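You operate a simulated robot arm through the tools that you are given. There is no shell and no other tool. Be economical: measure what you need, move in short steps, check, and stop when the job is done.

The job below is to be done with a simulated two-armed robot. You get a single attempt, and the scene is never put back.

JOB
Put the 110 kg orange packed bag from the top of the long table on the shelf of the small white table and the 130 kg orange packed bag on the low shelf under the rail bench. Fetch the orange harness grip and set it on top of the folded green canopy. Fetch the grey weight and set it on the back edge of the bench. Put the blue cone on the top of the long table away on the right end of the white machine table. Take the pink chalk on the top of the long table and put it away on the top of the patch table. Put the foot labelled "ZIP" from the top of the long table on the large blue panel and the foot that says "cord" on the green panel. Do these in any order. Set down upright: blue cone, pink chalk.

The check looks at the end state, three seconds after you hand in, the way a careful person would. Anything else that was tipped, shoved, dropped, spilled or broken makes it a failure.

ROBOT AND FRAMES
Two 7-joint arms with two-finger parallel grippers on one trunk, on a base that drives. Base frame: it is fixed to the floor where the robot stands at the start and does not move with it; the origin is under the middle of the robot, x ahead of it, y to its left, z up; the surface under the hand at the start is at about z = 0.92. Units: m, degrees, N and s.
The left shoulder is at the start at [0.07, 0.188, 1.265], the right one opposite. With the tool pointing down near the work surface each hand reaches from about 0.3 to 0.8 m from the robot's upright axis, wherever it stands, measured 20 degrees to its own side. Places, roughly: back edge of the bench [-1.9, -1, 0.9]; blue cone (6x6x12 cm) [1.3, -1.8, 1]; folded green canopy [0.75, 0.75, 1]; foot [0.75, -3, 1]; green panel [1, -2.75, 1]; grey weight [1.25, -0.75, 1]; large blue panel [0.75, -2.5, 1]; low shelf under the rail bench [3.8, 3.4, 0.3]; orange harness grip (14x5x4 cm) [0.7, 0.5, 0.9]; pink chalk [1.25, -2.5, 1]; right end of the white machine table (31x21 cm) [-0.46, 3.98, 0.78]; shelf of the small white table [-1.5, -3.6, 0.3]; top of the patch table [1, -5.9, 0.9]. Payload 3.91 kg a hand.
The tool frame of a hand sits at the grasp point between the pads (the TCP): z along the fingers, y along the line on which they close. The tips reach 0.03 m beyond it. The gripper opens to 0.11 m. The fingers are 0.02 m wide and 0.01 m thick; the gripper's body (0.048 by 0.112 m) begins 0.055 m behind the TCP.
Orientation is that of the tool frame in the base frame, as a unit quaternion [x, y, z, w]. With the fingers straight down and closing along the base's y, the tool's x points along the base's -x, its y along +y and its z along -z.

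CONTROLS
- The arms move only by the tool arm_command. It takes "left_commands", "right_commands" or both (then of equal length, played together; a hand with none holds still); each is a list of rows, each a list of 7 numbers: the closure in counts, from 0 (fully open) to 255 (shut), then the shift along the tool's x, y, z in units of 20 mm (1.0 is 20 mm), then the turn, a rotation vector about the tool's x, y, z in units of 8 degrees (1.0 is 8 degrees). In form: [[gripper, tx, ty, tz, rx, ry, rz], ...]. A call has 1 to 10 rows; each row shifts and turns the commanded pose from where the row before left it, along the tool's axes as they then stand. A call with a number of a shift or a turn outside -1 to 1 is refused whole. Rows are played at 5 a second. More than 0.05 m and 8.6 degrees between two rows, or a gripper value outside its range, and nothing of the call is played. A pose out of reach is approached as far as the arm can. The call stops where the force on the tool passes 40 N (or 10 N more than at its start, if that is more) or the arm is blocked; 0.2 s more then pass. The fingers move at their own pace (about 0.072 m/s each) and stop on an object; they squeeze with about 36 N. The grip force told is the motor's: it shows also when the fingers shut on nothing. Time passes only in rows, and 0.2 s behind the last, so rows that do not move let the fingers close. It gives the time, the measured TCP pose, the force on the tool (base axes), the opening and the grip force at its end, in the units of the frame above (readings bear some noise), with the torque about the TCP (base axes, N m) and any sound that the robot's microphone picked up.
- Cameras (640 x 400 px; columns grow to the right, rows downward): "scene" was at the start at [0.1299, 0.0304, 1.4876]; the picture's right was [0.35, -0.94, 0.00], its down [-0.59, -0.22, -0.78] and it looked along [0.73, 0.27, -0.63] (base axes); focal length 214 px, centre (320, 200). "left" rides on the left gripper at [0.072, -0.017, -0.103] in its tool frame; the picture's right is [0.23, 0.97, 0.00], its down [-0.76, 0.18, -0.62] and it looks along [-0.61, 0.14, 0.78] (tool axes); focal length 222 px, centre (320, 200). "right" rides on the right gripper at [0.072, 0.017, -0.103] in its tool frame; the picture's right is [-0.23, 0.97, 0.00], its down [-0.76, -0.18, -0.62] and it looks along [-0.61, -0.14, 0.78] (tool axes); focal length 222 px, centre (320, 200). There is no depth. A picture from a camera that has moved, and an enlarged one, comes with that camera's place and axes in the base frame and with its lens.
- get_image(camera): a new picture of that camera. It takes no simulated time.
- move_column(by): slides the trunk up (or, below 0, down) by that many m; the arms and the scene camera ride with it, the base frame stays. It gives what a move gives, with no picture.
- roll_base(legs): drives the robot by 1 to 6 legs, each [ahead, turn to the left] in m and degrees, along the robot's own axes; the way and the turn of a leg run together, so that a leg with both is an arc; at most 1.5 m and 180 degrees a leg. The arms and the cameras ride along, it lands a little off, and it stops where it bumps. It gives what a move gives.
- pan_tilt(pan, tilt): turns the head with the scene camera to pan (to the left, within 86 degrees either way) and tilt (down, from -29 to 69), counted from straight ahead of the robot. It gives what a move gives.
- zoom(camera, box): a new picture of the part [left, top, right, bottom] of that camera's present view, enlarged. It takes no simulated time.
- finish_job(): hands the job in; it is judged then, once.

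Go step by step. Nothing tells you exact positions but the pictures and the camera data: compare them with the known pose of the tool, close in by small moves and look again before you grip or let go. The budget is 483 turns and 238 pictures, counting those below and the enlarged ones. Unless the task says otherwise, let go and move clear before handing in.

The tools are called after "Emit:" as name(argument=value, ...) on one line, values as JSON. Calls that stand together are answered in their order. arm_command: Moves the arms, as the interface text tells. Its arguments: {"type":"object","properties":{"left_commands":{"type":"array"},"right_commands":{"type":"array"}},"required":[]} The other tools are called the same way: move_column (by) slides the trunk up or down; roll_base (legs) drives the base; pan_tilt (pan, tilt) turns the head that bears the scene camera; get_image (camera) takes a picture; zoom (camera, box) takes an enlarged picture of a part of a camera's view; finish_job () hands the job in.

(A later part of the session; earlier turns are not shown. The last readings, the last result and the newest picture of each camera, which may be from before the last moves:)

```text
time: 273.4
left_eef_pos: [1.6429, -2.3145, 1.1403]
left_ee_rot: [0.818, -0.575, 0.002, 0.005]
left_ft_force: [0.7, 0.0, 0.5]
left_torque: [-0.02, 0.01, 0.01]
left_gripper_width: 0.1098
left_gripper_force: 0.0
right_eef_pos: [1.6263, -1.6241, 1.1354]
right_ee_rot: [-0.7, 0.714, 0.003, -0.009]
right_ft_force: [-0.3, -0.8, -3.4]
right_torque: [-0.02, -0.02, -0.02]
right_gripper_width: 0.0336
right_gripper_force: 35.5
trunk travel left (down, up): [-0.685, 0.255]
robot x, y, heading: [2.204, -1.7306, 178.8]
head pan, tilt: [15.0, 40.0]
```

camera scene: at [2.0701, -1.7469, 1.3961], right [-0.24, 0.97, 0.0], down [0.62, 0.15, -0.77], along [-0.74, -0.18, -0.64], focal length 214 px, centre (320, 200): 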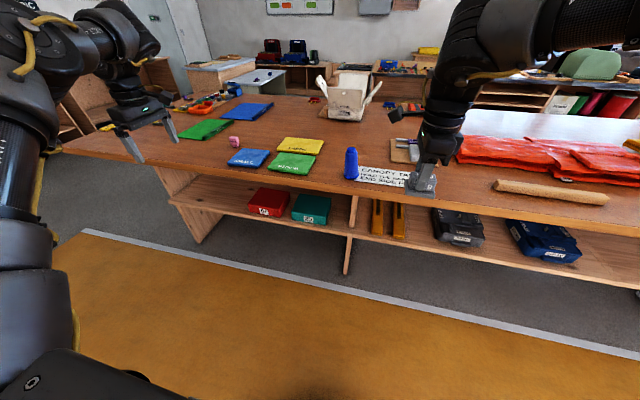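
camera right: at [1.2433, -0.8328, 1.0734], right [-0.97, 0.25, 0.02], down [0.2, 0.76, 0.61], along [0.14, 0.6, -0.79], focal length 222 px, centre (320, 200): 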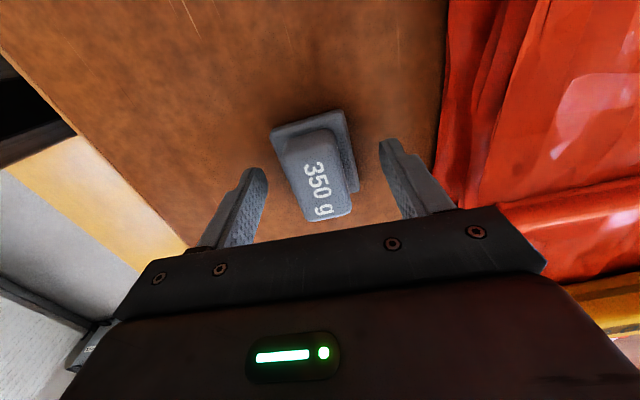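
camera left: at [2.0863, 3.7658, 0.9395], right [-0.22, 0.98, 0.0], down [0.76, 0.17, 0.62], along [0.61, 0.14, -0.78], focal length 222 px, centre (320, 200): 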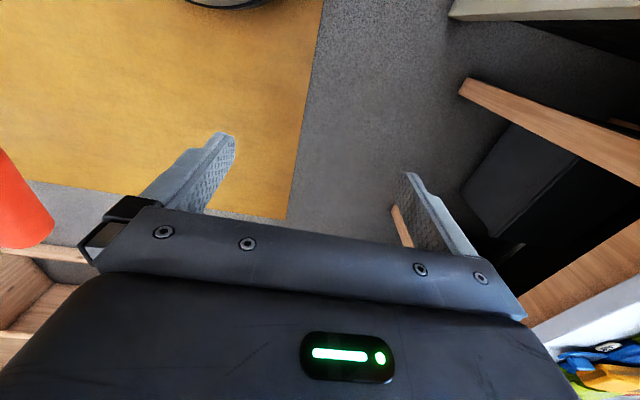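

That direction is free. I'll complete the quarter turn and move inward/forward over the table.

Emit:
arm_command(left_commands=[[0, 0, 0, 0, 0, 0, 1], [0, 0, 0, 0, 0, 0, 1], [0, -1, 0, 0, 0, 0, 0.5], [0, -1, 0, 0, 0, 0, 0], [0, -1, 0, 0, 0, 0, 0], [0, -1, 0, 0, 0, 0, 0], [0, -1, 0, 0, 0, 0, 0], [0, -1, 0, 0, 0, 0, 0], [0, -1, 0, 0, 0, 0, 0], [0, -1, 0, 0, 0, 0, 0]])

Emit:
arm_command(left_commands=[[0, -1, 0, 0, 0, 0, 0], [0, -1, 0, 0, 0, 0, 0], [0, -1, 0, 0, 0, 0, 0], [0, -1, 0, 0, 0, 0, 0], [0, -1, 0, 0, 0, 0, 0], [0, -1, 0, 0, 0, 0, 0], [0, 0, 1, 0, 0, 0, 0], [0, 0, 1, 0, 0, 0, 0]])

Emit:
get_image(camera="scene")

```text
time: 275.6
left_eef_pos: [1.6427, -2.1536, 1.1395]
left_ee_rot: [-0.706, 0.708, -0.005, -0.003]
left_ft_force: [-0.1, 0.2, -0.6]
left_torque: [0.01, 0.01, -0.05]
left_gripper_width: 0.1101
left_gripper_force: 0.0
right_eef_pos: [1.626, -1.6227, 1.1348]
right_ee_rot: [-0.7, 0.715, 0.004, -0.01]
right_ft_force: [0.3, 0.2, -3.5]
right_torque: [-0.03, 0.0, 0.0]
right_gripper_width: 0.0334
right_gripper_force: 36.1
trunk travel left (down, up): [-0.685, 0.255]
robot x, y, heading: [2.2007, -1.7303, 178.6]
head pan, tilt: [15.0, 40.0]
```

```text
time: 277.4
left_eef_pos: [1.641, -2.0557, 1.1131]
left_ee_rot: [-0.706, 0.708, -0.001, -0.004]
left_ft_force: [-0.5, 0.0, 1.2]
left_torque: [0.05, -0.04, 0.0]
left_gripper_width: 0.1099
left_gripper_force: 0.1
left hand out of reach, approached as far as the arm can: row 4, 5, 6, 7, 8
right_eef_pos: [1.6258, -1.6239, 1.1363]
right_ee_rot: [-0.7, 0.714, 0.003, -0.008]
right_ft_force: [-0.3, -0.4, -3.0]
right_torque: [-0.02, 0.01, 0.01]
right_gripper_width: 0.0337
right_gripper_force: 35.9
trunk travel left (down, up): [-0.685, 0.255]
robot x, y, heading: [2.2058, -1.726, 178.5]
head pan, tilt: [15.0, 40.0]
```

```text
165 pictures are left
camera scene: at [2.0694, -1.7472, 1.396], right [-0.24, 0.97, 0.0], down [0.63, 0.15, -0.77], along [-0.74, -0.18, -0.64], focal length 214 px, centre (320, 200)
```

scene: 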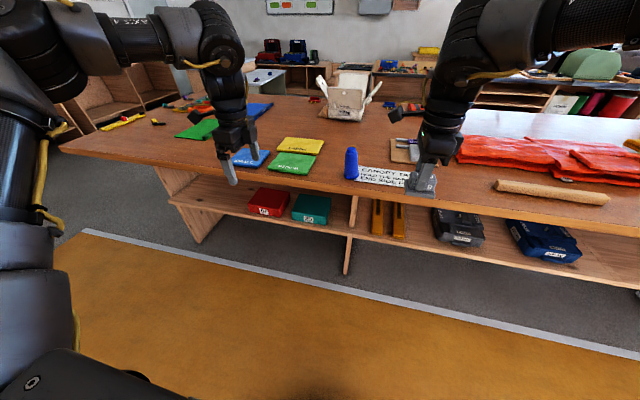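

Now the left hand has a good posture. I'll shift the base so that this hand comes over the cone at [1.345, −1.79].

Emit:
roll_base(legs=[[-0.1, 0], [0, -90], [0.265, 0], [0, 90], [0.32, 0]])

Emit:
get_image(camera="scene")

Emit:
get_image(camera="left")

```text
time: 289.5
left_eef_pos: [1.433, -1.8055, 1.1143]
left_ee_rot: [0.715, -0.699, 0.001, 0.003]
left_ft_force: [-0.5, 0.0, 0.1]
left_torque: [-0.02, 0.0, 0.02]
left_gripper_width: 0.1099
left_gripper_force: 0.0
right_eef_pos: [1.4074, -1.3739, 1.1357]
right_ee_rot: [0.708, -0.706, -0.003, 0.009]
right_ft_force: [0.6, -0.3, -2.9]
right_torque: [-0.02, -0.01, 0.03]
right_gripper_width: 0.0335
right_gripper_force: 35.7
trunk travel left (down, up): [-0.685, 0.255]
robot x, y, heading: [1.9858, -1.463, -180.2]
head pan, tilt: [15.0, 40.0]
```

```text
164 pictures are left
camera scene: at [1.854, -1.4874, 1.3962], right [-0.26, 0.97, 0.0], down [0.62, 0.17, -0.77], along [-0.74, -0.2, -0.64], focal length 214 px, centre (320, 200)
```

scene: 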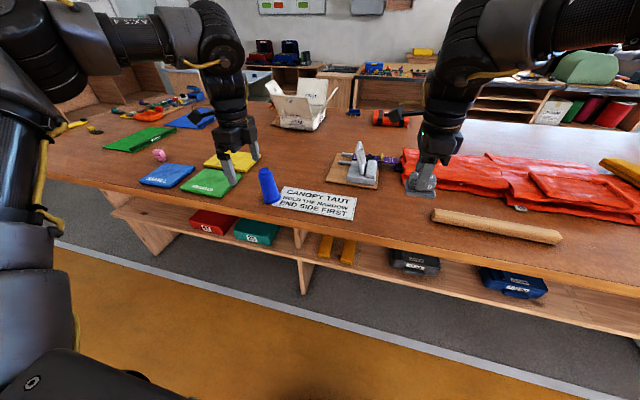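

```text
163 pictures are left
camera left: at [1.4507, -1.8781, 1.2184], right [-0.97, -0.25, 0.0], down [-0.19, 0.76, 0.62], along [-0.16, 0.6, -0.79], focal length 222 px, centre (320, 200)
```

left: 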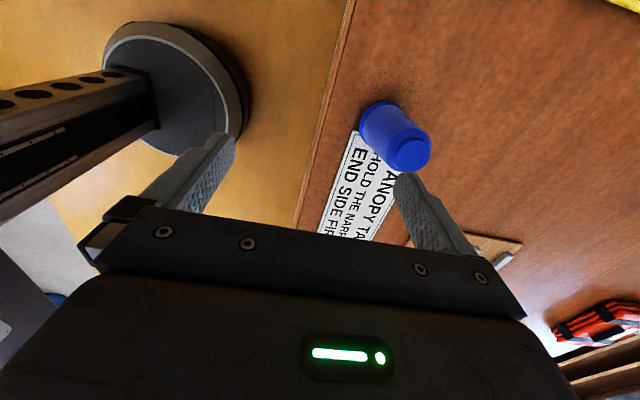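

The cone axis is at about [1.345, -1.80]; I'll roll 9 cm ahead to bring the hand over it.

Emit:
roll_base(legs=[[0.088, 0]])

Emit:
get_image(camera="left")

```text
time: 290.6
left_eef_pos: [1.3578, -1.8058, 1.1231]
left_ee_rot: [0.715, -0.699, -0.004, 0.007]
left_ft_force: [0.4, -0.2, 1.4]
left_torque: [0.0, 0.09, -0.01]
left_gripper_width: 0.1102
left_gripper_force: 0.1
right_eef_pos: [1.3336, -1.3751, 1.1445]
right_ee_rot: [0.709, -0.705, -0.008, 0.014]
right_ft_force: [2.1, 0.8, -1.3]
right_torque: [-0.02, 0.03, -0.03]
right_gripper_width: 0.0337
right_gripper_force: 35.8
trunk travel left (down, up): [-0.685, 0.255]
robot x, y, heading: [1.8972, -1.4644, -180.1]
head pan, tilt: [15.0, 40.0]
```

```text
162 pictures are left
camera left: at [1.3783, -1.8786, 1.2264], right [-0.97, -0.25, 0.02], down [-0.18, 0.76, 0.62], along [-0.17, 0.6, -0.78], focal length 222 px, centre (320, 200)
```

left: 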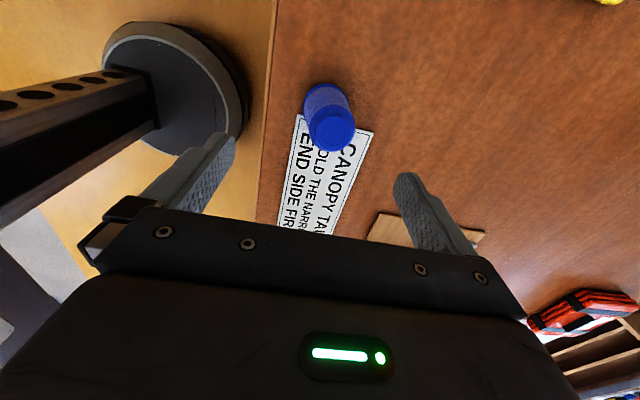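

Emit:
arm_command(left_commands=[[0, 0, 0, 0, 0, 0, 0], [0, 0, 0, 0.6, 0, 0, 0], [0, 0, 0, 0, 0, 0, 0]])

Emit:
get_image(camera="left")

Emit:
zoom(camera="scene", box=[180, 100, 340, 220])

```text
time: 291.4
left_eef_pos: [1.348, -1.8075, 1.1046]
left_ee_rot: [0.715, -0.699, 0.0, 0.005]
left_ft_force: [0.3, 0.0, -0.7]
left_torque: [-0.01, -0.04, 0.01]
left_gripper_width: 0.1103
left_gripper_force: 0.0
right_eef_pos: [1.3228, -1.3752, 1.1387]
right_ee_rot: [0.709, -0.705, -0.005, 0.011]
right_ft_force: [-0.1, -1.0, -3.9]
right_torque: [-0.01, -0.01, 0.0]
right_gripper_width: 0.0333
right_gripper_force: 35.8
trunk travel left (down, up): [-0.685, 0.255]
robot x, y, heading: [1.901, -1.4677, -180.0]
head pan, tilt: [15.0, 40.0]
```

```text
161 pictures are left
camera left: at [1.3659, -1.8788, 1.2082], right [-0.97, -0.25, 0.01], down [-0.19, 0.76, 0.62], along [-0.16, 0.6, -0.78], focal length 222 px, centre (320, 200)
```

left: 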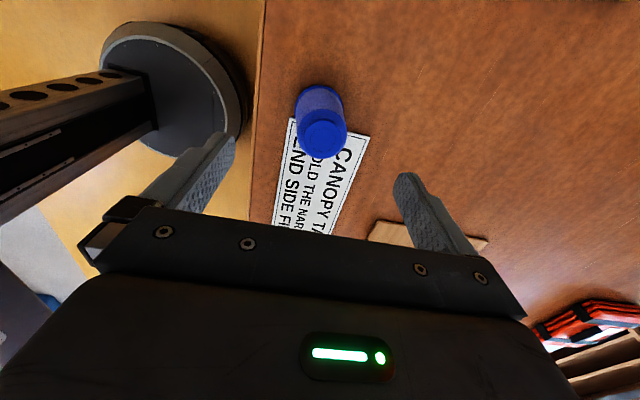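

```text
3.33 times, centred on (260, 160) of scene
camera zoom: at [1.7645, -1.4872, 1.396], right [-0.26, 0.97, 0.0], down [0.62, 0.17, -0.77], along [-0.74, -0.2, -0.64], focal length 715 px, centre (520, 333)
```

zoom: 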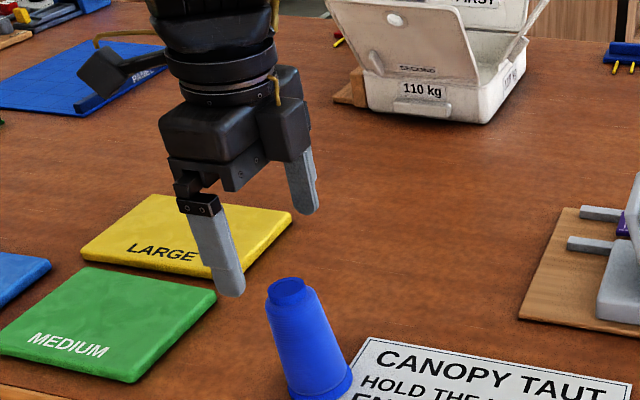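

Aligned. Descending over the cone to mid-height.

Emit:
arm_command(left_commands=[[0, 0.1, 0.1, 0.9, 0, 0, 0], [0, 0, 0, 0.9, 0, 0, 0], [0, 0, 0, 0.9, 0, 0, 0], [0, 0, 0, 0.9, 0, 0, 0], [0, 0, 0, 0.9, 0, 0, 0], [0, 0, 0, 0.8, 0, 0, 0], [0, 0, 0, 0, 0, 0, 0]])

Emit:
zoom(camera="scene", box=[180, 100, 340, 220])

Emit:
get_image(camera="left")

```text
time: 293.0
left_eef_pos: [1.345, -1.8086, 0.997]
left_ee_rot: [0.714, -0.7, -0.002, 0.004]
left_ft_force: [0.5, 0.2, 0.0]
left_torque: [0.01, 0.01, -0.01]
left_gripper_width: 0.11
left_gripper_force: 0.0
right_eef_pos: [1.3234, -1.3737, 1.14]
right_ee_rot: [0.709, -0.705, -0.005, 0.011]
right_ft_force: [-0.8, 0.1, -3.3]
right_torque: [0.0, -0.03, 0.01]
right_gripper_width: 0.0334
right_gripper_force: 35.7
trunk travel left (down, up): [-0.685, 0.255]
robot x, y, heading: [1.9033, -1.4657, -180.0]
head pan, tilt: [15.0, 40.0]
```

```text
3.33 times, centred on (260, 160) of scene
camera zoom: at [1.7661, -1.4871, 1.3961], right [-0.26, 0.97, 0.0], down [0.62, 0.17, -0.77], along [-0.74, -0.2, -0.64], focal length 715 px, centre (520, 333)
```

zoom: 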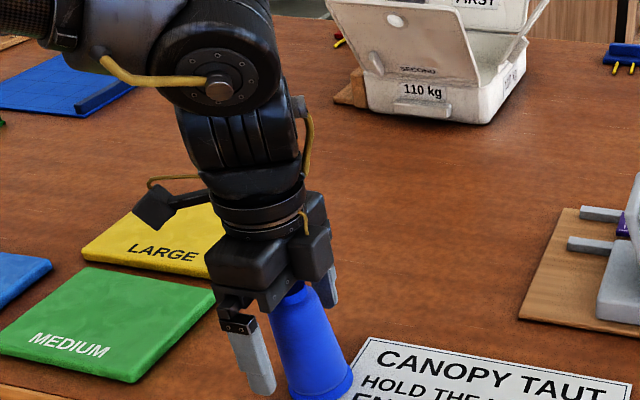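

```text
158 pictures are left
camera left: at [1.3642, -1.8812, 1.1027], right [-0.97, -0.25, 0.01], down [-0.19, 0.76, 0.62], along [-0.16, 0.6, -0.78], focal length 222 px, centre (320, 200)
```

left: 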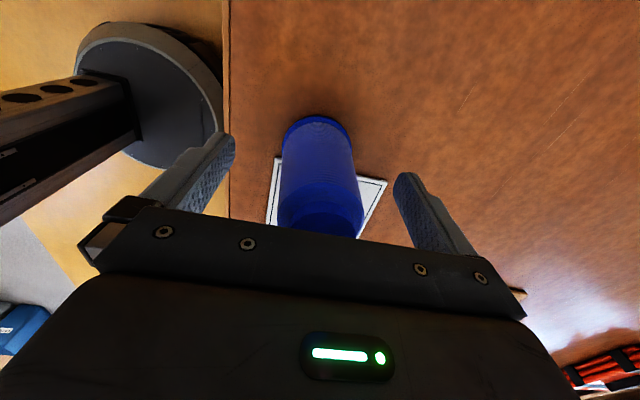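

Emit:
arm_command(left_commands=[[120, 0, 0, 0, 0, 0, 0], [255, 0, 0, 0, 0, 0, 0], [255, 0, 0, 0, 0, 0, 0], [255, 0, 0, 0, 0, 0, 0], [255, 0, 0, 0, 0, 0, 0], [255, 0, 0, -0.4, 0, 0, 0], [255, 0, 0, -0.4, 0, 0, 0], [255, 0, 0, -0.4, 0, 0, 0], [255, 0, 0, 0, 0, 0, 0]])

Emit:
zoom(camera="scene", box=[180, 100, 340, 220])

```text
time: 295.0
left_eef_pos: [1.3453, -1.8099, 1.0237]
left_ee_rot: [0.715, -0.699, -0.001, 0.005]
left_ft_force: [0.2, 0.1, -0.9]
left_torque: [-0.01, 0.02, 0.02]
left_gripper_width: 0.051
left_gripper_force: 36.4
right_eef_pos: [1.3224, -1.3753, 1.1381]
right_ee_rot: [0.709, -0.705, -0.004, 0.01]
right_ft_force: [0.1, -0.2, -3.9]
right_torque: [-0.02, 0.01, 0.0]
right_gripper_width: 0.0337
right_gripper_force: 36.2
trunk travel left (down, up): [-0.685, 0.255]
robot x, y, heading: [1.8983, -1.4655, -180.0]
head pan, tilt: [15.0, 40.0]
```

```text
3.33 times, centred on (260, 160) of scene
camera zoom: at [1.7655, -1.4874, 1.3961], right [-0.26, 0.97, 0.0], down [0.62, 0.17, -0.77], along [-0.74, -0.2, -0.64], focal length 715 px, centre (520, 333)
```

zoom: 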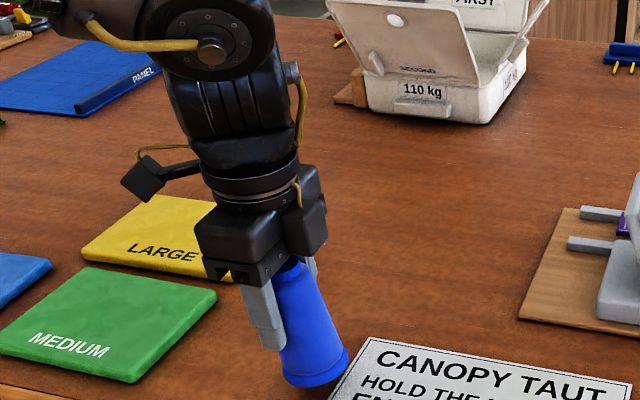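

The cone is held. I'll raise the trunk, back away and carry cone and weight around the table's left end toward the machine table.

Emit:
move_column(by=0.15)

Emit:
roll_base(legs=[[-0.35, 0], [0, -90], [1.5, 0], [1.5, 0], [1.0, 0], [0, 90]])

Emit:
roll_base(legs=[[1.5, 0], [1.0, 0], [0, -90]])

Emit:
pan_tilt(pan=0, tilt=25)

Emit:
get_image(camera="scene")

```text
time: 296.7
left_eef_pos: [1.345, -1.8088, 1.1704]
left_ee_rot: [0.714, -0.7, 0.0, 0.004]
left_ft_force: [0.2, -0.2, -2.2]
left_torque: [0.01, 0.03, -0.03]
left_gripper_width: 0.0514
left_gripper_force: 35.8
right_eef_pos: [1.3222, -1.3755, 1.2882]
right_ee_rot: [0.709, -0.705, -0.004, 0.01]
right_ft_force: [-0.4, -0.2, -4.9]
right_torque: [0.01, 0.01, -0.01]
right_gripper_width: 0.0335
right_gripper_force: 36.3
trunk travel left (down, up): [-0.835, 0.105]
robot x, y, heading: [1.901, -1.4616, -180.0]
head pan, tilt: [15.0, 40.0]
```

```text
time: 325.6
left_eef_pos: [1.7257, 2.2251, 1.1742]
left_ee_rot: [0.712, -0.702, 0.0, 0.004]
left_ft_force: [0.5, -0.3, -1.7]
left_torque: [-0.01, -0.02, -0.03]
left_gripper_width: 0.0508
left_gripper_force: 36.2
right_eef_pos: [1.7056, 2.6613, 1.2888]
right_ee_rot: [-0.706, 0.708, 0.004, -0.011]
right_ft_force: [-0.6, -0.7, -2.8]
right_torque: [0.01, 0.0, 0.0]
right_gripper_width: 0.0334
right_gripper_force: 35.7
trunk travel left (down, up): [-0.835, 0.105]
robot x, y, heading: [2.2828, 2.5657, 180.0]
head pan, tilt: [15.0, 40.0]
```

```text
time: 341.6
left_eef_pos: [-0.5564, 3.1395, 1.1718]
left_ee_rot: [-0.01, 1.0, 0.003, -0.003]
left_ft_force: [-0.1, 0.9, -1.5]
left_torque: [0.01, 0.01, 0.02]
left_gripper_width: 0.0506
left_gripper_force: 36.0
right_eef_pos: [-0.123, 3.1616, 1.2884]
right_ee_rot: [-0.002, 1.0, 0.01, -0.004]
right_ft_force: [0.9, -0.2, -2.8]
right_torque: [-0.01, -0.01, 0.0]
right_gripper_width: 0.0336
right_gripper_force: 35.8
trunk travel left (down, up): [-0.835, 0.105]
robot x, y, heading: [-0.2126, 2.5845, 90.2]
head pan, tilt: [15.0, 40.0]
```

```text
time: 342.4
left_eef_pos: [-0.5577, 3.1386, 1.1723]
left_ee_rot: [-0.011, 1.0, 0.003, -0.004]
left_ft_force: [0.2, -0.3, -1.1]
left_torque: [0.01, 0.01, 0.0]
left_gripper_width: 0.0506
left_gripper_force: 36.1
right_eef_pos: [-0.121, 3.161, 1.2889]
right_ee_rot: [-0.001, 1.0, 0.011, -0.005]
right_ft_force: [0.5, 0.0, -3.7]
right_torque: [0.0, 0.03, 0.02]
right_gripper_width: 0.0334
right_gripper_force: 36.3
trunk travel left (down, up): [-0.835, 0.105]
robot x, y, heading: [-0.2111, 2.5809, 90.0]
head pan, tilt: [0.0, 25.0]
```

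```text
156 pictures are left
camera scene: at [-0.2134, 2.7278, 1.5693], right [1.0, 0.0, 0.0], down [0.0, -0.42, -0.91], along [0.0, 0.91, -0.42], focal length 214 px, centre (320, 200)
```

scene: 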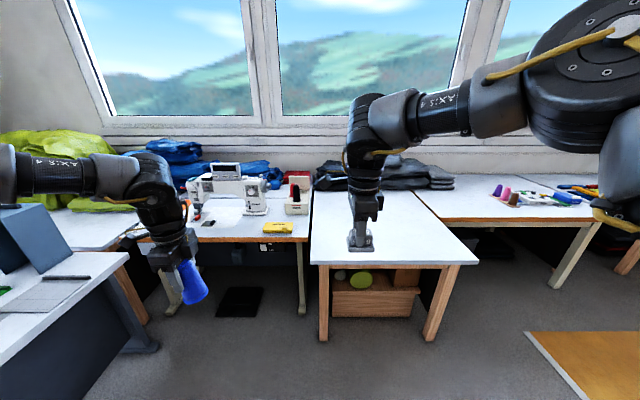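

Emit:
zoom(camera="scene", box=[150, 150, 350, 275])

```text
3.20 times, centred on (250, 212) of scene
camera zoom: at [-0.2134, 2.7278, 1.5693], right [1.0, 0.0, 0.0], down [0.0, -0.42, -0.91], along [0.0, 0.91, -0.42], focal length 686 px, centre (544, 160)
```

zoom: 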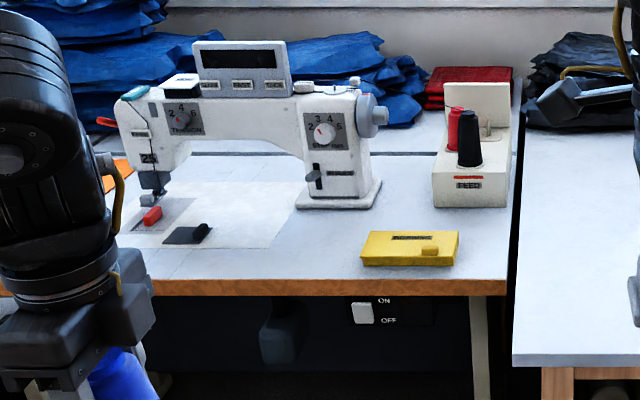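

The machine table's right end holds a yellow box (x −0.59…−0.40) with a free strip to its right; I'll put the cone at about [−0.35, 3.98]. First extend the left arm forward, then shift the base.

Emit:
arm_command(left_commands=[[255, 0, 0.8, 0, 0, 0, 0], [255, 0, 0.8, 0, 0, 0, 0], [255, 0, 0.8, 0, 0, 0, 0], [255, 0, 0.8, 0, 0, 0, 0], [255, 0, 0.8, 0, 0, 0, 0], [255, 0, 0.8, 0, 0, 0, 0], [255, 0, 0.8, 0, 0, 0, 0], [255, 0, 0.4, 0, 0, 0, 0], [255, 0, 0, 0, 0, 0, 0]])

Emit:
roll_base(legs=[[0, -90], [0.21, 0], [0, 90], [0.45, 0]])

Emit:
pan_tilt(pan=25, tilt=35)

Emit:
get_image(camera="scene")

```text
time: 344.4
left_eef_pos: [-0.5819, 3.1939, 1.1733]
left_ee_rot: [-0.01, 1.0, 0.006, -0.003]
left_ft_force: [0.4, 0.4, -1.9]
left_torque: [0.03, 0.03, 0.0]
left_gripper_width: 0.0506
left_gripper_force: 36.2
left hand out of reach, approached as far as the arm can: row 4, 5, 6, 7, 8
right_eef_pos: [-0.122, 3.1603, 1.2881]
right_ee_rot: [-0.001, 1.0, 0.01, -0.004]
right_ft_force: [-0.6, -0.3, -3.1]
right_torque: [0.0, 0.0, -0.02]
right_gripper_width: 0.0336
right_gripper_force: 35.8
trunk travel left (down, up): [-0.835, 0.105]
robot x, y, heading: [-0.2139, 2.5842, 90.0]
head pan, tilt: [0.0, 25.0]
```

```text
time: 356.0
left_eef_pos: [-0.3606, 3.6478, 1.1745]
left_ee_rot: [-0.005, 1.0, 0.006, -0.002]
left_ft_force: [0.1, -0.3, -2.6]
left_torque: [0.01, 0.02, 0.0]
left_gripper_width: 0.0503
left_gripper_force: 36.0
right_eef_pos: [0.1006, 3.6078, 1.2896]
right_ee_rot: [0.004, 1.0, 0.011, -0.004]
right_ft_force: [0.1, -1.1, -3.7]
right_torque: [0.0, 0.03, -0.03]
right_gripper_width: 0.0336
right_gripper_force: 36.3
trunk travel left (down, up): [-0.835, 0.105]
robot x, y, heading: [0.0013, 3.0307, 89.6]
head pan, tilt: [0.0, 25.0]
```

```text
time: 356.9
left_eef_pos: [-0.3589, 3.6494, 1.1725]
left_ee_rot: [-0.005, 1.0, 0.005, -0.003]
left_ft_force: [0.6, 0.1, -0.7]
left_torque: [-0.01, 0.0, -0.02]
left_gripper_width: 0.0504
left_gripper_force: 36.4
right_eef_pos: [0.1004, 3.6097, 1.2875]
right_ee_rot: [0.003, 1.0, 0.011, -0.004]
right_ft_force: [0.1, -0.1, -3.7]
right_torque: [-0.02, 0.0, 0.02]
right_gripper_width: 0.0336
right_gripper_force: 36.4
trunk travel left (down, up): [-0.835, 0.105]
robot x, y, heading: [0.0019, 3.0408, 89.4]
head pan, tilt: [25.0, 35.0]
```

```text
154 pictures are left
camera scene: at [-0.0334, 3.1671, 1.5536], right [0.91, 0.41, 0.0], down [0.24, -0.52, -0.82], along [-0.34, 0.75, -0.57], focal length 214 px, centre (320, 200)
```

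scene: 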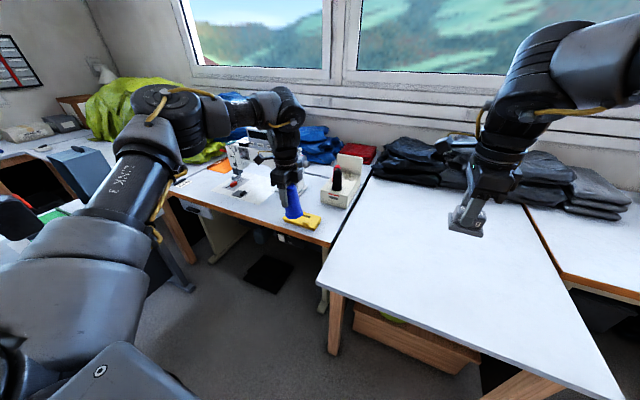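

The cone hangs at the right x. I'll roll forward 0.32 m to bring it over the free strip, staying in front of the neighbouring table.

Emit:
roll_base(legs=[[0.325, 0]])

Emit:
get_image(camera="scene")

Emit:
get_image(camera="left")

```text
time: 359.1
left_eef_pos: [-0.3586, 3.9688, 1.1762]
left_ee_rot: [-0.007, 1.0, 0.006, -0.002]
left_ft_force: [0.7, 0.0, -2.2]
left_torque: [0.0, 0.03, 0.0]
left_gripper_width: 0.0504
left_gripper_force: 36.1
right_eef_pos: [0.1007, 3.9314, 1.2892]
right_ee_rot: [0.002, 1.0, 0.012, -0.005]
right_ft_force: [-0.6, -0.4, -2.2]
right_torque: [0.02, 0.02, -0.02]
right_gripper_width: 0.0335
right_gripper_force: 36.4
trunk travel left (down, up): [-0.835, 0.105]
robot x, y, heading: [0.0073, 3.3586, 89.5]
head pan, tilt: [25.0, 35.0]
```

```text
153 pictures are left
camera scene: at [-0.0311, 3.4862, 1.5539], right [0.91, 0.42, 0.0], down [0.24, -0.52, -0.82], along [-0.34, 0.75, -0.57], focal length 214 px, centre (320, 200)
```

scene: 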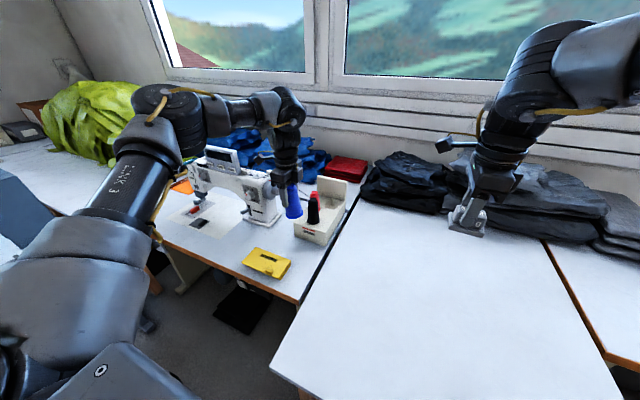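

```text
152 pictures are left
camera left: at [-0.4308, 3.9489, 1.279], right [-0.24, 0.97, 0.01], down [0.76, 0.18, 0.62], along [0.6, 0.16, -0.78], focal length 222 px, centre (320, 200)
```

left: 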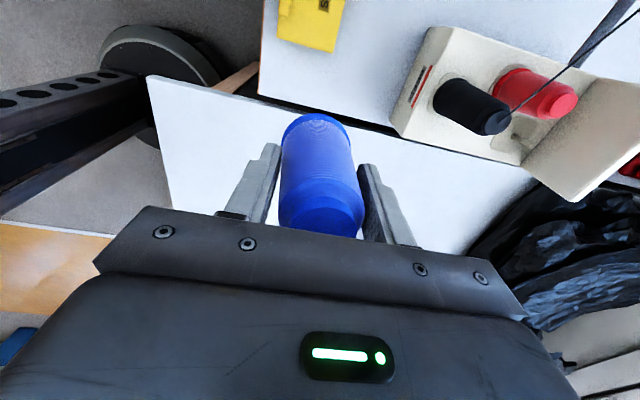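

I'll nudge 1 cm right of the yellow box and lower the trunk most of the way.

Emit:
arm_command(left_commands=[[255, -0.6, 0, 0, 0, 0, 0], [255, 0, 0, 0, 0, 0, 0]])

Emit:
move_column(by=-0.26)

Emit:
get_image(camera="scene")

Emit:
get_image(camera="left")

```text
time: 359.7
left_eef_pos: [-0.3482, 3.9666, 1.1747]
left_ee_rot: [-0.006, 1.0, 0.007, 0.0]
left_ft_force: [-0.4, -0.4, -2.2]
left_torque: [0.02, -0.02, 0.02]
left_gripper_width: 0.0506
left_gripper_force: 35.6
left hand out of reach, approached as far as the arm can: row 1
right_eef_pos: [0.101, 3.9317, 1.2887]
right_ee_rot: [0.002, 1.0, 0.012, -0.004]
right_ft_force: [-0.3, -0.4, -2.6]
right_torque: [0.03, 0.01, -0.04]
right_gripper_width: 0.0334
right_gripper_force: 35.5
trunk travel left (down, up): [-0.835, 0.105]
robot x, y, heading: [0.0051, 3.3556, 89.6]
head pan, tilt: [25.0, 35.0]
```

```text
time: 362.4
left_eef_pos: [-0.3482, 3.9671, 0.914]
left_ee_rot: [-0.007, 1.0, 0.007, -0.002]
left_ft_force: [-0.4, -0.3, -2.5]
left_torque: [0.01, -0.02, -0.01]
left_gripper_width: 0.0504
left_gripper_force: 36.0
right_eef_pos: [0.1003, 3.9322, 1.0292]
right_ee_rot: [0.002, 1.0, 0.011, -0.005]
right_ft_force: [0.0, -0.3, -3.2]
right_torque: [0.04, 0.04, -0.01]
right_gripper_width: 0.0336
right_gripper_force: 36.2
trunk travel left (down, up): [-0.575, 0.365]
robot x, y, heading: [0.0072, 3.3561, 89.5]
head pan, tilt: [25.0, 35.0]
```

```text
151 pictures are left
camera scene: at [-0.0312, 3.4886, 1.2937], right [0.91, 0.42, 0.0], down [0.24, -0.52, -0.82], along [-0.34, 0.74, -0.57], focal length 214 px, centre (320, 200)
```

scene: 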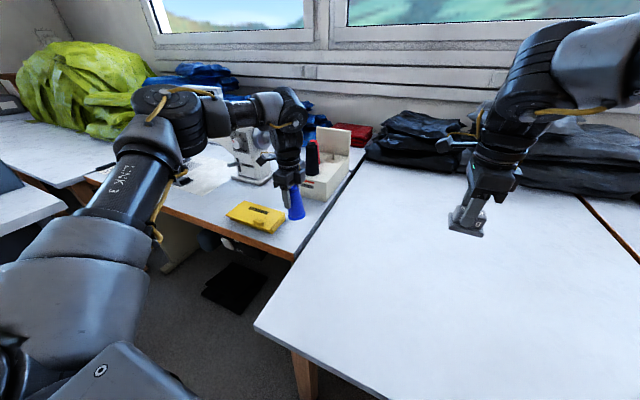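

```text
150 pictures are left
camera left: at [-0.4203, 3.9477, 1.0176], right [-0.24, 0.97, 0.01], down [0.76, 0.18, 0.62], along [0.6, 0.16, -0.78], focal length 222 px, centre (320, 200)
```

left: 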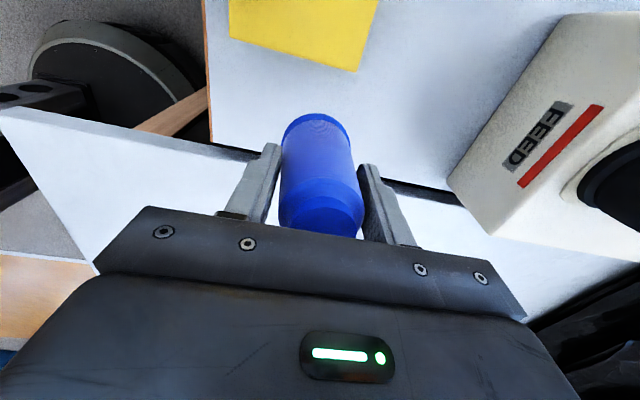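

Emit:
move_column(by=-0.045)

Emit:
arm_command(left_commands=[[255, 0, 0, 0.15, 0, 0, 0], [255, 0, 0, 0.15, 0, 0, 0], [255, 0, 0, 0.1, 0, 0, 0], [255, 0, 0, 0.1, 0, 0, 0], [255, 0, 0, 0, 0, 0, 0]])

Emit:
zoom(camera="scene", box=[220, 130, 380, 260])

```text
time: 363.2
left_eef_pos: [-0.3483, 3.9685, 0.8685]
left_ee_rot: [-0.007, 1.0, 0.007, -0.001]
left_ft_force: [-0.2, 0.8, -1.8]
left_torque: [0.02, 0.03, 0.01]
left_gripper_width: 0.0507
left_gripper_force: 36.7
right_eef_pos: [0.1018, 3.9334, 0.9844]
right_ee_rot: [0.002, 1.0, 0.01, -0.004]
right_ft_force: [-1.0, -1.1, -3.6]
right_torque: [-0.02, -0.02, -0.01]
right_gripper_width: 0.0336
right_gripper_force: 36.5
trunk travel left (down, up): [-0.53, 0.41]
robot x, y, heading: [0.006, 3.3594, 89.5]
head pan, tilt: [25.0, 35.0]
```

```text
time: 364.4
left_eef_pos: [-0.3481, 3.9668, 0.8604]
left_ee_rot: [-0.007, 1.0, 0.008, -0.001]
left_ft_force: [-2.3, 2.3, 10.6]
left_torque: [0.32, 0.42, -0.03]
left_gripper_width: 0.0503
left_gripper_force: 36.1
right_eef_pos: [0.1021, 3.9325, 0.9851]
right_ee_rot: [0.002, 1.0, 0.012, -0.005]
right_ft_force: [-0.2, -0.1, -3.5]
right_torque: [0.0, 0.01, 0.0]
right_gripper_width: 0.0337
right_gripper_force: 36.3
trunk travel left (down, up): [-0.53, 0.41]
robot x, y, heading: [0.0061, 3.3575, 89.6]
head pan, tilt: [25.0, 35.0]
```

```text
3.08 times, centred on (300, 195) of scene
camera zoom: at [-0.0305, 3.4875, 1.249], right [0.91, 0.42, 0.0], down [0.24, -0.52, -0.82], along [-0.34, 0.74, -0.57], focal length 660 px, centre (382, 215)
```

zoom: 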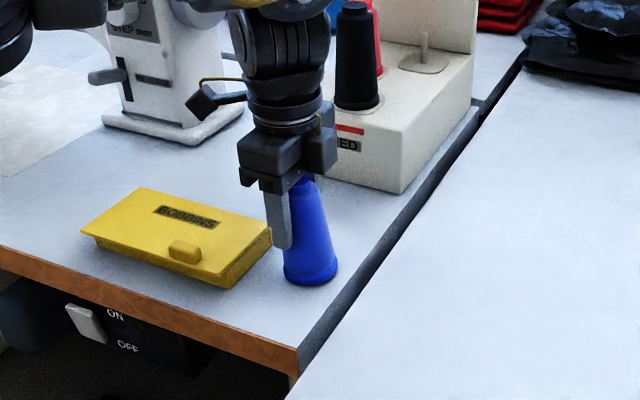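

Contact with the table. Release slowly and rise straight up.

Emit:
arm_command(left_commands=[[200, 0, 0, 0, 0, 0, 0], [130, 0, 0, 0, 0, 0, 0], [80, 0, 0, 0, 0, 0, 0], [60, 0, 0, 0, 0, 0, 0], [60, 0, 0, -0.5, 0, 0, 0], [60, 0, 0, -0.9, 0, 0, 0], [60, 0, 0, -0.9, 0, 0, 0], [60, 0, 0, -0.9, 0, 0, 0], [60, 0, 0, -0.9, 0, 0, 0], [60, 0, 0, -0.9, 0, 0, 0]])

Emit:
move_column(by=0.25)

Emit:
get_image(camera="scene")

```text
time: 366.6
left_eef_pos: [-0.3566, 3.9399, 0.9477]
left_ee_rot: [-0.007, 1.0, 0.008, -0.001]
left_ft_force: [-0.6, -0.4, 0.4]
left_torque: [0.03, 0.0, 0.05]
left_gripper_width: 0.084
left_gripper_force: 0.0
left hand out of reach, approached as far as the arm can: row 6, 7, 8, 9, 10
right_eef_pos: [0.1022, 3.932, 0.9828]
right_ee_rot: [0.002, 1.0, 0.012, -0.005]
right_ft_force: [0.3, -0.4, -3.6]
right_torque: [0.0, 0.03, 0.05]
right_gripper_width: 0.0333
right_gripper_force: 35.8
trunk travel left (down, up): [-0.53, 0.41]
robot x, y, heading: [0.0074, 3.3569, 89.5]
head pan, tilt: [25.0, 35.0]
```

```text
time: 369.2
left_eef_pos: [-0.3578, 3.9405, 1.1977]
left_ee_rot: [-0.007, 1.0, 0.009, -0.001]
left_ft_force: [0.9, -0.9, 0.3]
left_torque: [0.01, 0.02, -0.02]
left_gripper_width: 0.0842
left_gripper_force: 0.1
right_eef_pos: [0.1009, 3.9338, 1.2332]
right_ee_rot: [0.002, 1.0, 0.01, -0.005]
right_ft_force: [0.0, -0.4, -3.2]
right_torque: [0.03, 0.02, -0.04]
right_gripper_width: 0.0335
right_gripper_force: 36.7
trunk travel left (down, up): [-0.78, 0.16]
robot x, y, heading: [0.0046, 3.3624, 89.6]
head pan, tilt: [25.0, 35.0]
```

```text
148 pictures are left
camera scene: at [-0.0311, 3.4888, 1.4986], right [0.91, 0.42, 0.0], down [0.24, -0.52, -0.82], along [-0.34, 0.74, -0.57], focal length 214 px, centre (320, 200)
```

scene: 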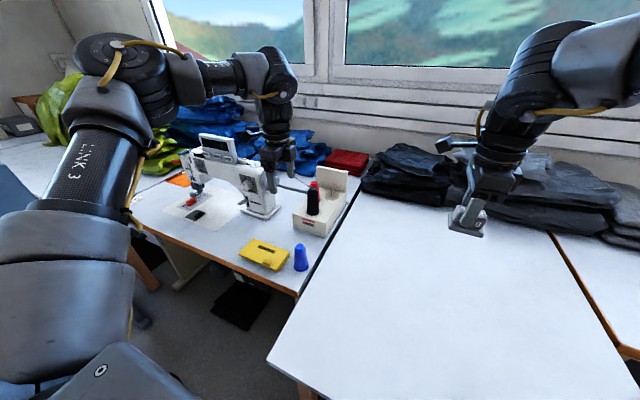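

Emit:
zoom(camera="scene", box=[220, 180, 380, 300])

Emit:
roll_base(legs=[[-0.9, 0], [0, 90], [1.2, 0]])

Emit:
pan_tilt(pan=40, tilt=20)

Emit:
get_image(camera="scene")

```text
3.33 times, centred on (300, 240) of scene
camera zoom: at [-0.0311, 3.4888, 1.4986], right [0.91, 0.42, 0.0], down [0.24, -0.52, -0.82], along [-0.34, 0.74, -0.57], focal length 715 px, centre (387, 67)
```

zoom: 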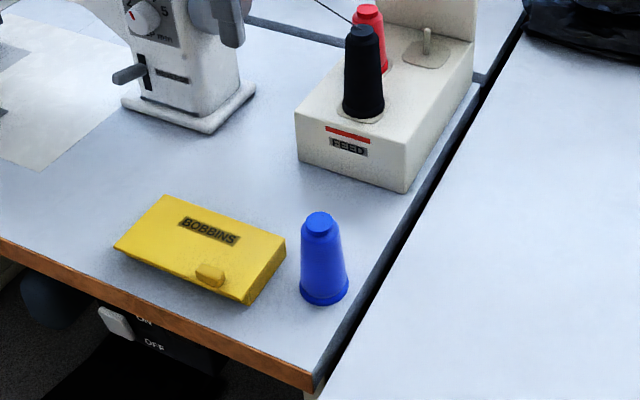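

```text
time: 382.5
left_eef_pos: [-1.6459, 2.1207, 1.1978]
left_ee_rot: [-0.706, 0.708, 0.013, -0.01]
left_ft_force: [-0.4, -0.3, -0.9]
left_torque: [0.0, -0.01, -0.02]
left_gripper_width: 0.0842
left_gripper_force: 0.0
right_eef_pos: [-1.635, 2.5811, 1.2347]
right_ee_rot: [-0.7, 0.714, 0.004, -0.013]
right_ft_force: [-0.8, -0.2, -4.1]
right_torque: [-0.02, -0.05, -0.01]
right_gripper_width: 0.0335
right_gripper_force: 36.4
trunk travel left (down, up): [-0.78, 0.16]
robot x, y, heading: [-1.0614, 2.4721, 179.9]
head pan, tilt: [25.0, 35.0]
stopped in leg 3: the robot was blocked; the commanded pose is now the measured one
```

```text
time: 383.2
left_eef_pos: [-1.648, 2.1156, 1.1954]
left_ee_rot: [0.708, -0.706, -0.013, 0.008]
left_ft_force: [0.0, 0.5, 0.4]
left_torque: [0.0, -0.03, -0.03]
left_gripper_width: 0.0841
left_gripper_force: 0.1
right_eef_pos: [-1.6379, 2.5755, 1.2349]
right_ee_rot: [-0.702, 0.712, 0.004, -0.011]
right_ft_force: [0.3, -0.3, -3.0]
right_torque: [-0.01, -0.02, -0.02]
right_gripper_width: 0.0335
right_gripper_force: 36.3
trunk travel left (down, up): [-0.78, 0.16]
robot x, y, heading: [-1.0621, 2.4762, 179.9]
head pan, tilt: [40.0, 20.0]
```

```text
146 pictures are left
camera scene: at [-1.1889, 2.4142, 1.5221], right [-0.64, 0.77, 0.0], down [0.27, 0.22, -0.94], along [-0.72, -0.6, -0.34], focal length 214 px, centre (320, 200)
```

scene: 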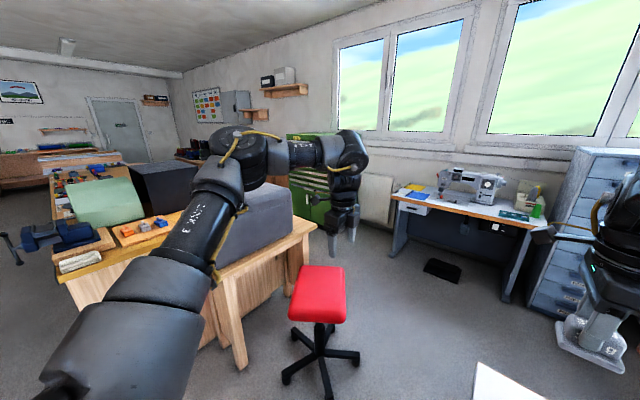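

The cone stands upright and free, but the drive was blocked on the way west. I'll look around for what I touched.

Emit:
pan_tilt(pan=-15, tilt=45)

Emit:
get_image(camera="scene")

Emit:
get_image(camera="right")

```text
time: 384.5
left_eef_pos: [-1.645, 2.1143, 1.1978]
left_ee_rot: [0.708, -0.706, -0.013, 0.008]
left_ft_force: [0.0, -0.8, 0.2]
left_torque: [0.01, 0.0, -0.02]
left_gripper_width: 0.0841
left_gripper_force: 0.1
right_eef_pos: [-1.6364, 2.5754, 1.2354]
right_ee_rot: [-0.702, 0.712, 0.006, -0.011]
right_ft_force: [-0.2, 0.1, -3.8]
right_torque: [0.0, 0.02, -0.01]
right_gripper_width: 0.0337
right_gripper_force: 36.4
trunk travel left (down, up): [-0.78, 0.16]
robot x, y, heading: [-1.0628, 2.4707, 179.7]
head pan, tilt: [-15.0, 45.0]
```

```text
145 pictures are left
camera scene: at [-1.1931, 2.4946, 1.4838], right [0.26, 0.97, 0.0], down [0.68, -0.18, -0.71], along [-0.68, 0.18, -0.71], focal length 214 px, centre (320, 200)
```

scene: 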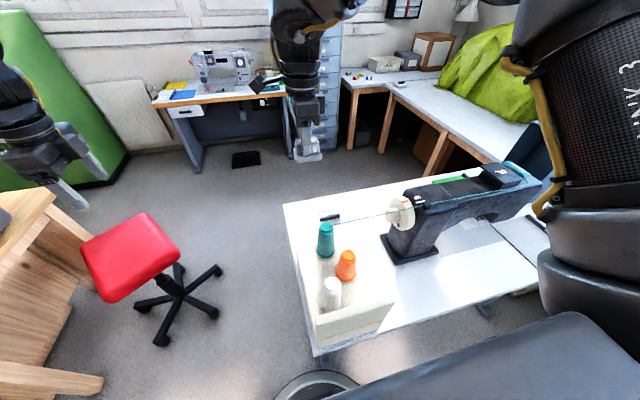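

```text
144 pictures are left
camera right: at [-1.6507, 2.504, 1.3395], right [-0.97, 0.24, 0.02], down [0.2, 0.76, 0.61], along [0.13, 0.6, -0.79], focal length 222 px, centre (320, 200)
```

right: 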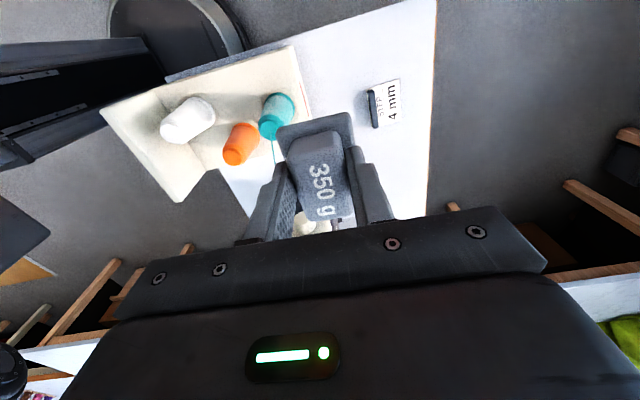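

I touched the leg corner of the other sewing table; everything on it still stands. I'll back off, then go around it down the aisle toward the bench.

Emit:
roll_base(legs=[[-0.5, 0], [0, 90], [1.5, 0], [0.9, 0], [0, -60]])

Emit:
pan_tilt(pan=15, tilt=22)

Emit:
get_image(camera="scene")

```text
time: 405.3
left_eef_pos: [-0.8895, -0.5368, 1.1974]
left_ee_rot: [0.865, -0.502, -0.011, 0.012]
left_ft_force: [0.8, 0.3, -0.7]
left_torque: [0.01, 0.01, 0.0]
left_gripper_width: 0.0843
left_gripper_force: 0.0
right_eef_pos: [-1.1095, -0.1326, 1.2351]
right_ee_rot: [0.861, -0.508, -0.003, 0.013]
right_ft_force: [0.2, -0.9, -3.3]
right_torque: [-0.02, -0.02, 0.05]
right_gripper_width: 0.0336
right_gripper_force: 36.1
trunk travel left (down, up): [-0.78, 0.16]
robot x, y, heading: [-0.56, 0.0604, -150.5]
head pan, tilt: [-15.0, 45.0]
```

```text
time: 406.3
left_eef_pos: [-0.8896, -0.5355, 1.1982]
left_ee_rot: [0.865, -0.502, -0.011, 0.012]
left_ft_force: [-0.2, -0.6, -0.2]
left_torque: [0.02, 0.03, 0.03]
left_gripper_width: 0.0842
left_gripper_force: 0.0
right_eef_pos: [-1.109, -0.1328, 1.235]
right_ee_rot: [0.861, -0.508, -0.002, 0.013]
right_ft_force: [0.4, 0.3, -3.2]
right_torque: [-0.05, -0.03, 0.02]
right_gripper_width: 0.0335
right_gripper_force: 36.4
trunk travel left (down, up): [-0.78, 0.16]
robot x, y, heading: [-0.5635, 0.063, -150.4]
head pan, tilt: [15.0, 22.0]
```

```text
143 pictures are left
camera scene: at [-0.6727, -0.0276, 1.5192], right [-0.7, 0.71, 0.0], down [0.27, 0.26, -0.93], along [-0.66, -0.65, -0.38], focal length 214 px, centre (320, 200)
```

scene: 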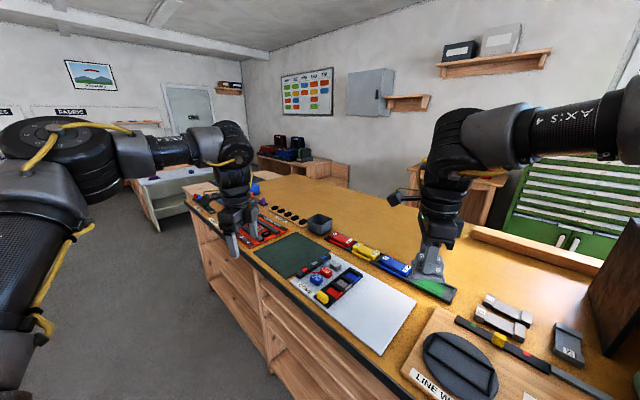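

The bench spans x −1.02…−2.05, y 1.6…−1.85, with its back edge clear near [−1.95, −1]. I'll go around its far end to reach the back side, checking the way first.

Emit:
roll_base(legs=[[0, 60.4], [1.5, 0], [1.1, 0], [0, -90]])

Emit:
pan_tilt(pan=0, tilt=25)

Emit:
get_image(camera="scene")

```text
time: 425.4
left_eef_pos: [-1.1553, -2.8862, 1.1977]
left_ee_rot: [-0.702, 0.712, 0.014, -0.009]
left_ft_force: [-0.8, 0.3, -0.2]
left_torque: [-0.04, 0.0, 0.0]
left_gripper_width: 0.0842
left_gripper_force: 0.0
right_eef_pos: [-1.137, -2.4271, 1.2356]
right_ee_rot: [-0.696, 0.718, 0.006, -0.012]
right_ft_force: [-0.6, 0.3, -4.5]
right_torque: [0.0, 0.0, -0.02]
right_gripper_width: 0.0336
right_gripper_force: 35.8
trunk travel left (down, up): [-0.78, 0.16]
robot x, y, heading: [-0.5703, -2.5386, 178.9]
head pan, tilt: [15.0, 22.0]
```

```text
time: 426.2
left_eef_pos: [-1.1561, -2.8874, 1.1988]
left_ee_rot: [-0.701, 0.713, 0.015, -0.009]
left_ft_force: [-0.3, 1.0, 0.1]
left_torque: [-0.04, 0.01, 0.03]
left_gripper_width: 0.084
left_gripper_force: 0.1
right_eef_pos: [-1.1354, -2.4272, 1.2351]
right_ee_rot: [-0.695, 0.719, 0.006, -0.01]
right_ft_force: [-0.6, -0.3, -2.9]
right_torque: [-0.05, -0.02, 0.03]
right_gripper_width: 0.0337
right_gripper_force: 36.3
trunk travel left (down, up): [-0.78, 0.16]
robot x, y, heading: [-0.565, -2.536, 178.9]
head pan, tilt: [0.0, 25.0]
```

```text
142 pictures are left
camera scene: at [-0.7098, -2.5364, 1.5144], right [0.02, 1.0, 0.0], down [0.42, -0.01, -0.91], along [-0.91, 0.02, -0.42], focal length 214 px, centre (320, 200)
```

scene: 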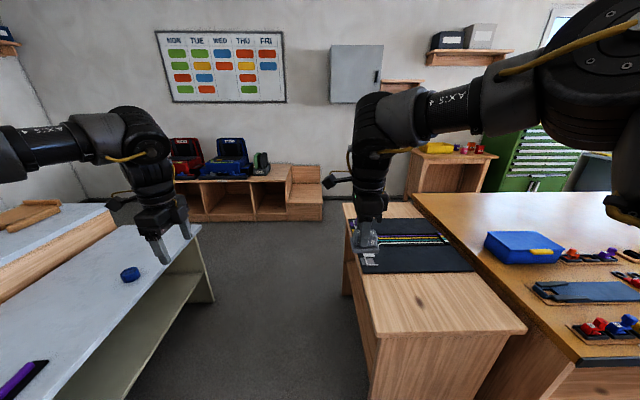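

There is a passage (y −3.25…−2.32) between the white table and the side cabinet. I'll centre in it, pass through and look north behind the bench.

Emit:
roll_base(legs=[[0, 90], [0.24, 0], [0, -89], [1.5, 0], [0.58, 0], [0, -90]])

Emit:
get_image(camera="scene")

```text
time: 449.4
left_eef_pos: [-2.9988, -2.1334, 1.198]
left_ee_rot: [0.014, 1.0, 0.016, 0.004]
left_ft_force: [0.9, -0.4, 0.0]
left_torque: [-0.04, -0.03, -0.04]
left_gripper_width: 0.0843
left_gripper_force: 0.1
right_eef_pos: [-2.5396, -2.1563, 1.2348]
right_ee_rot: [0.022, 1.0, 0.012, -0.004]
right_ft_force: [-0.2, 0.9, -3.2]
right_torque: [-0.01, 0.04, 0.03]
right_gripper_width: 0.0333
right_gripper_force: 36.3
trunk travel left (down, up): [-0.78, 0.16]
robot x, y, heading: [-2.6595, -2.7253, 88.0]
head pan, tilt: [0.0, 25.0]
```

```text
141 pictures are left
camera scene: at [-2.6542, -2.5833, 1.5144], right [1.0, -0.03, 0.0], down [-0.01, -0.42, -0.91], along [0.03, 0.91, -0.42], focal length 214 px, centre (320, 200)
```

scene: 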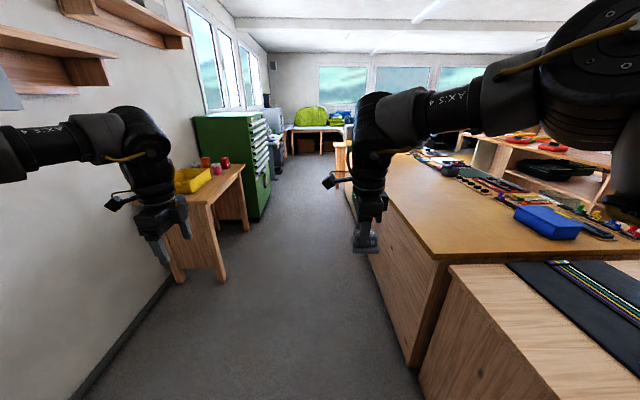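

The passage behind the bench is clear. I'll drive up to y ≈ −0.9 and turn to face the bench's back edge.

Emit:
roll_base(legs=[[1.5, 1], [0.33, 0], [0, -89]])

Emit:
pan_tilt(pan=-5, tilt=45)

Emit:
get_image(camera="scene")

```text
time: 462.3
left_eef_pos: [-2.0531, -0.5299, 1.1977]
left_ee_rot: [0.695, 0.719, 0.009, 0.014]
left_ft_force: [1.5, -1.2, 0.0]
left_torque: [0.01, -0.01, -0.02]
left_gripper_width: 0.0841
left_gripper_force: 0.0
right_eef_pos: [-2.0477, -0.9907, 1.2359]
right_ee_rot: [0.701, 0.713, 0.011, 0.005]
right_ft_force: [0.1, -0.1, -3.1]
right_torque: [0.02, 0.03, 0.04]
right_gripper_width: 0.0333
right_gripper_force: 36.1
trunk travel left (down, up): [-0.78, 0.16]
robot x, y, heading: [-2.6266, -0.9062, 1.7]
head pan, tilt: [0.0, 25.0]
```

```text
time: 463.1
left_eef_pos: [-2.0533, -0.5311, 1.1972]
left_ee_rot: [0.695, 0.719, 0.009, 0.013]
left_ft_force: [-0.4, -0.1, 0.0]
left_torque: [-0.02, 0.02, -0.01]
left_gripper_width: 0.084
left_gripper_force: 0.1
right_eef_pos: [-2.0487, -0.991, 1.2352]
right_ee_rot: [0.701, 0.713, 0.011, 0.005]
right_ft_force: [-0.6, 0.9, -3.0]
right_torque: [0.02, 0.02, -0.03]
right_gripper_width: 0.0337
right_gripper_force: 35.8
trunk travel left (down, up): [-0.78, 0.16]
robot x, y, heading: [-2.6219, -0.9045, 1.4]
head pan, tilt: [-5.0, 45.0]
```

```text
140 pictures are left
camera scene: at [-2.4916, -0.91, 1.4839], right [-0.06, -1.0, 0.0], down [-0.71, 0.04, -0.71], along [0.71, -0.04, -0.71], focal length 214 px, centre (320, 200)
```

scene: 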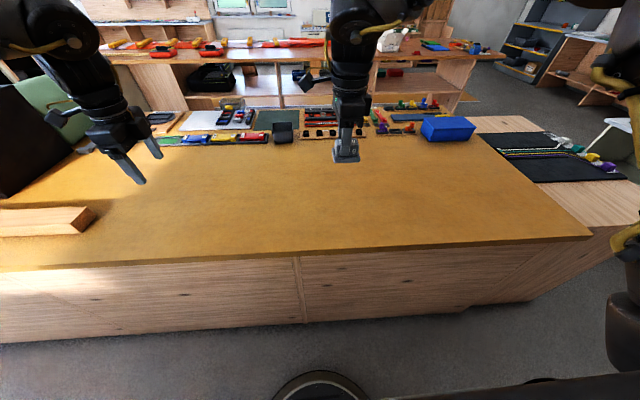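

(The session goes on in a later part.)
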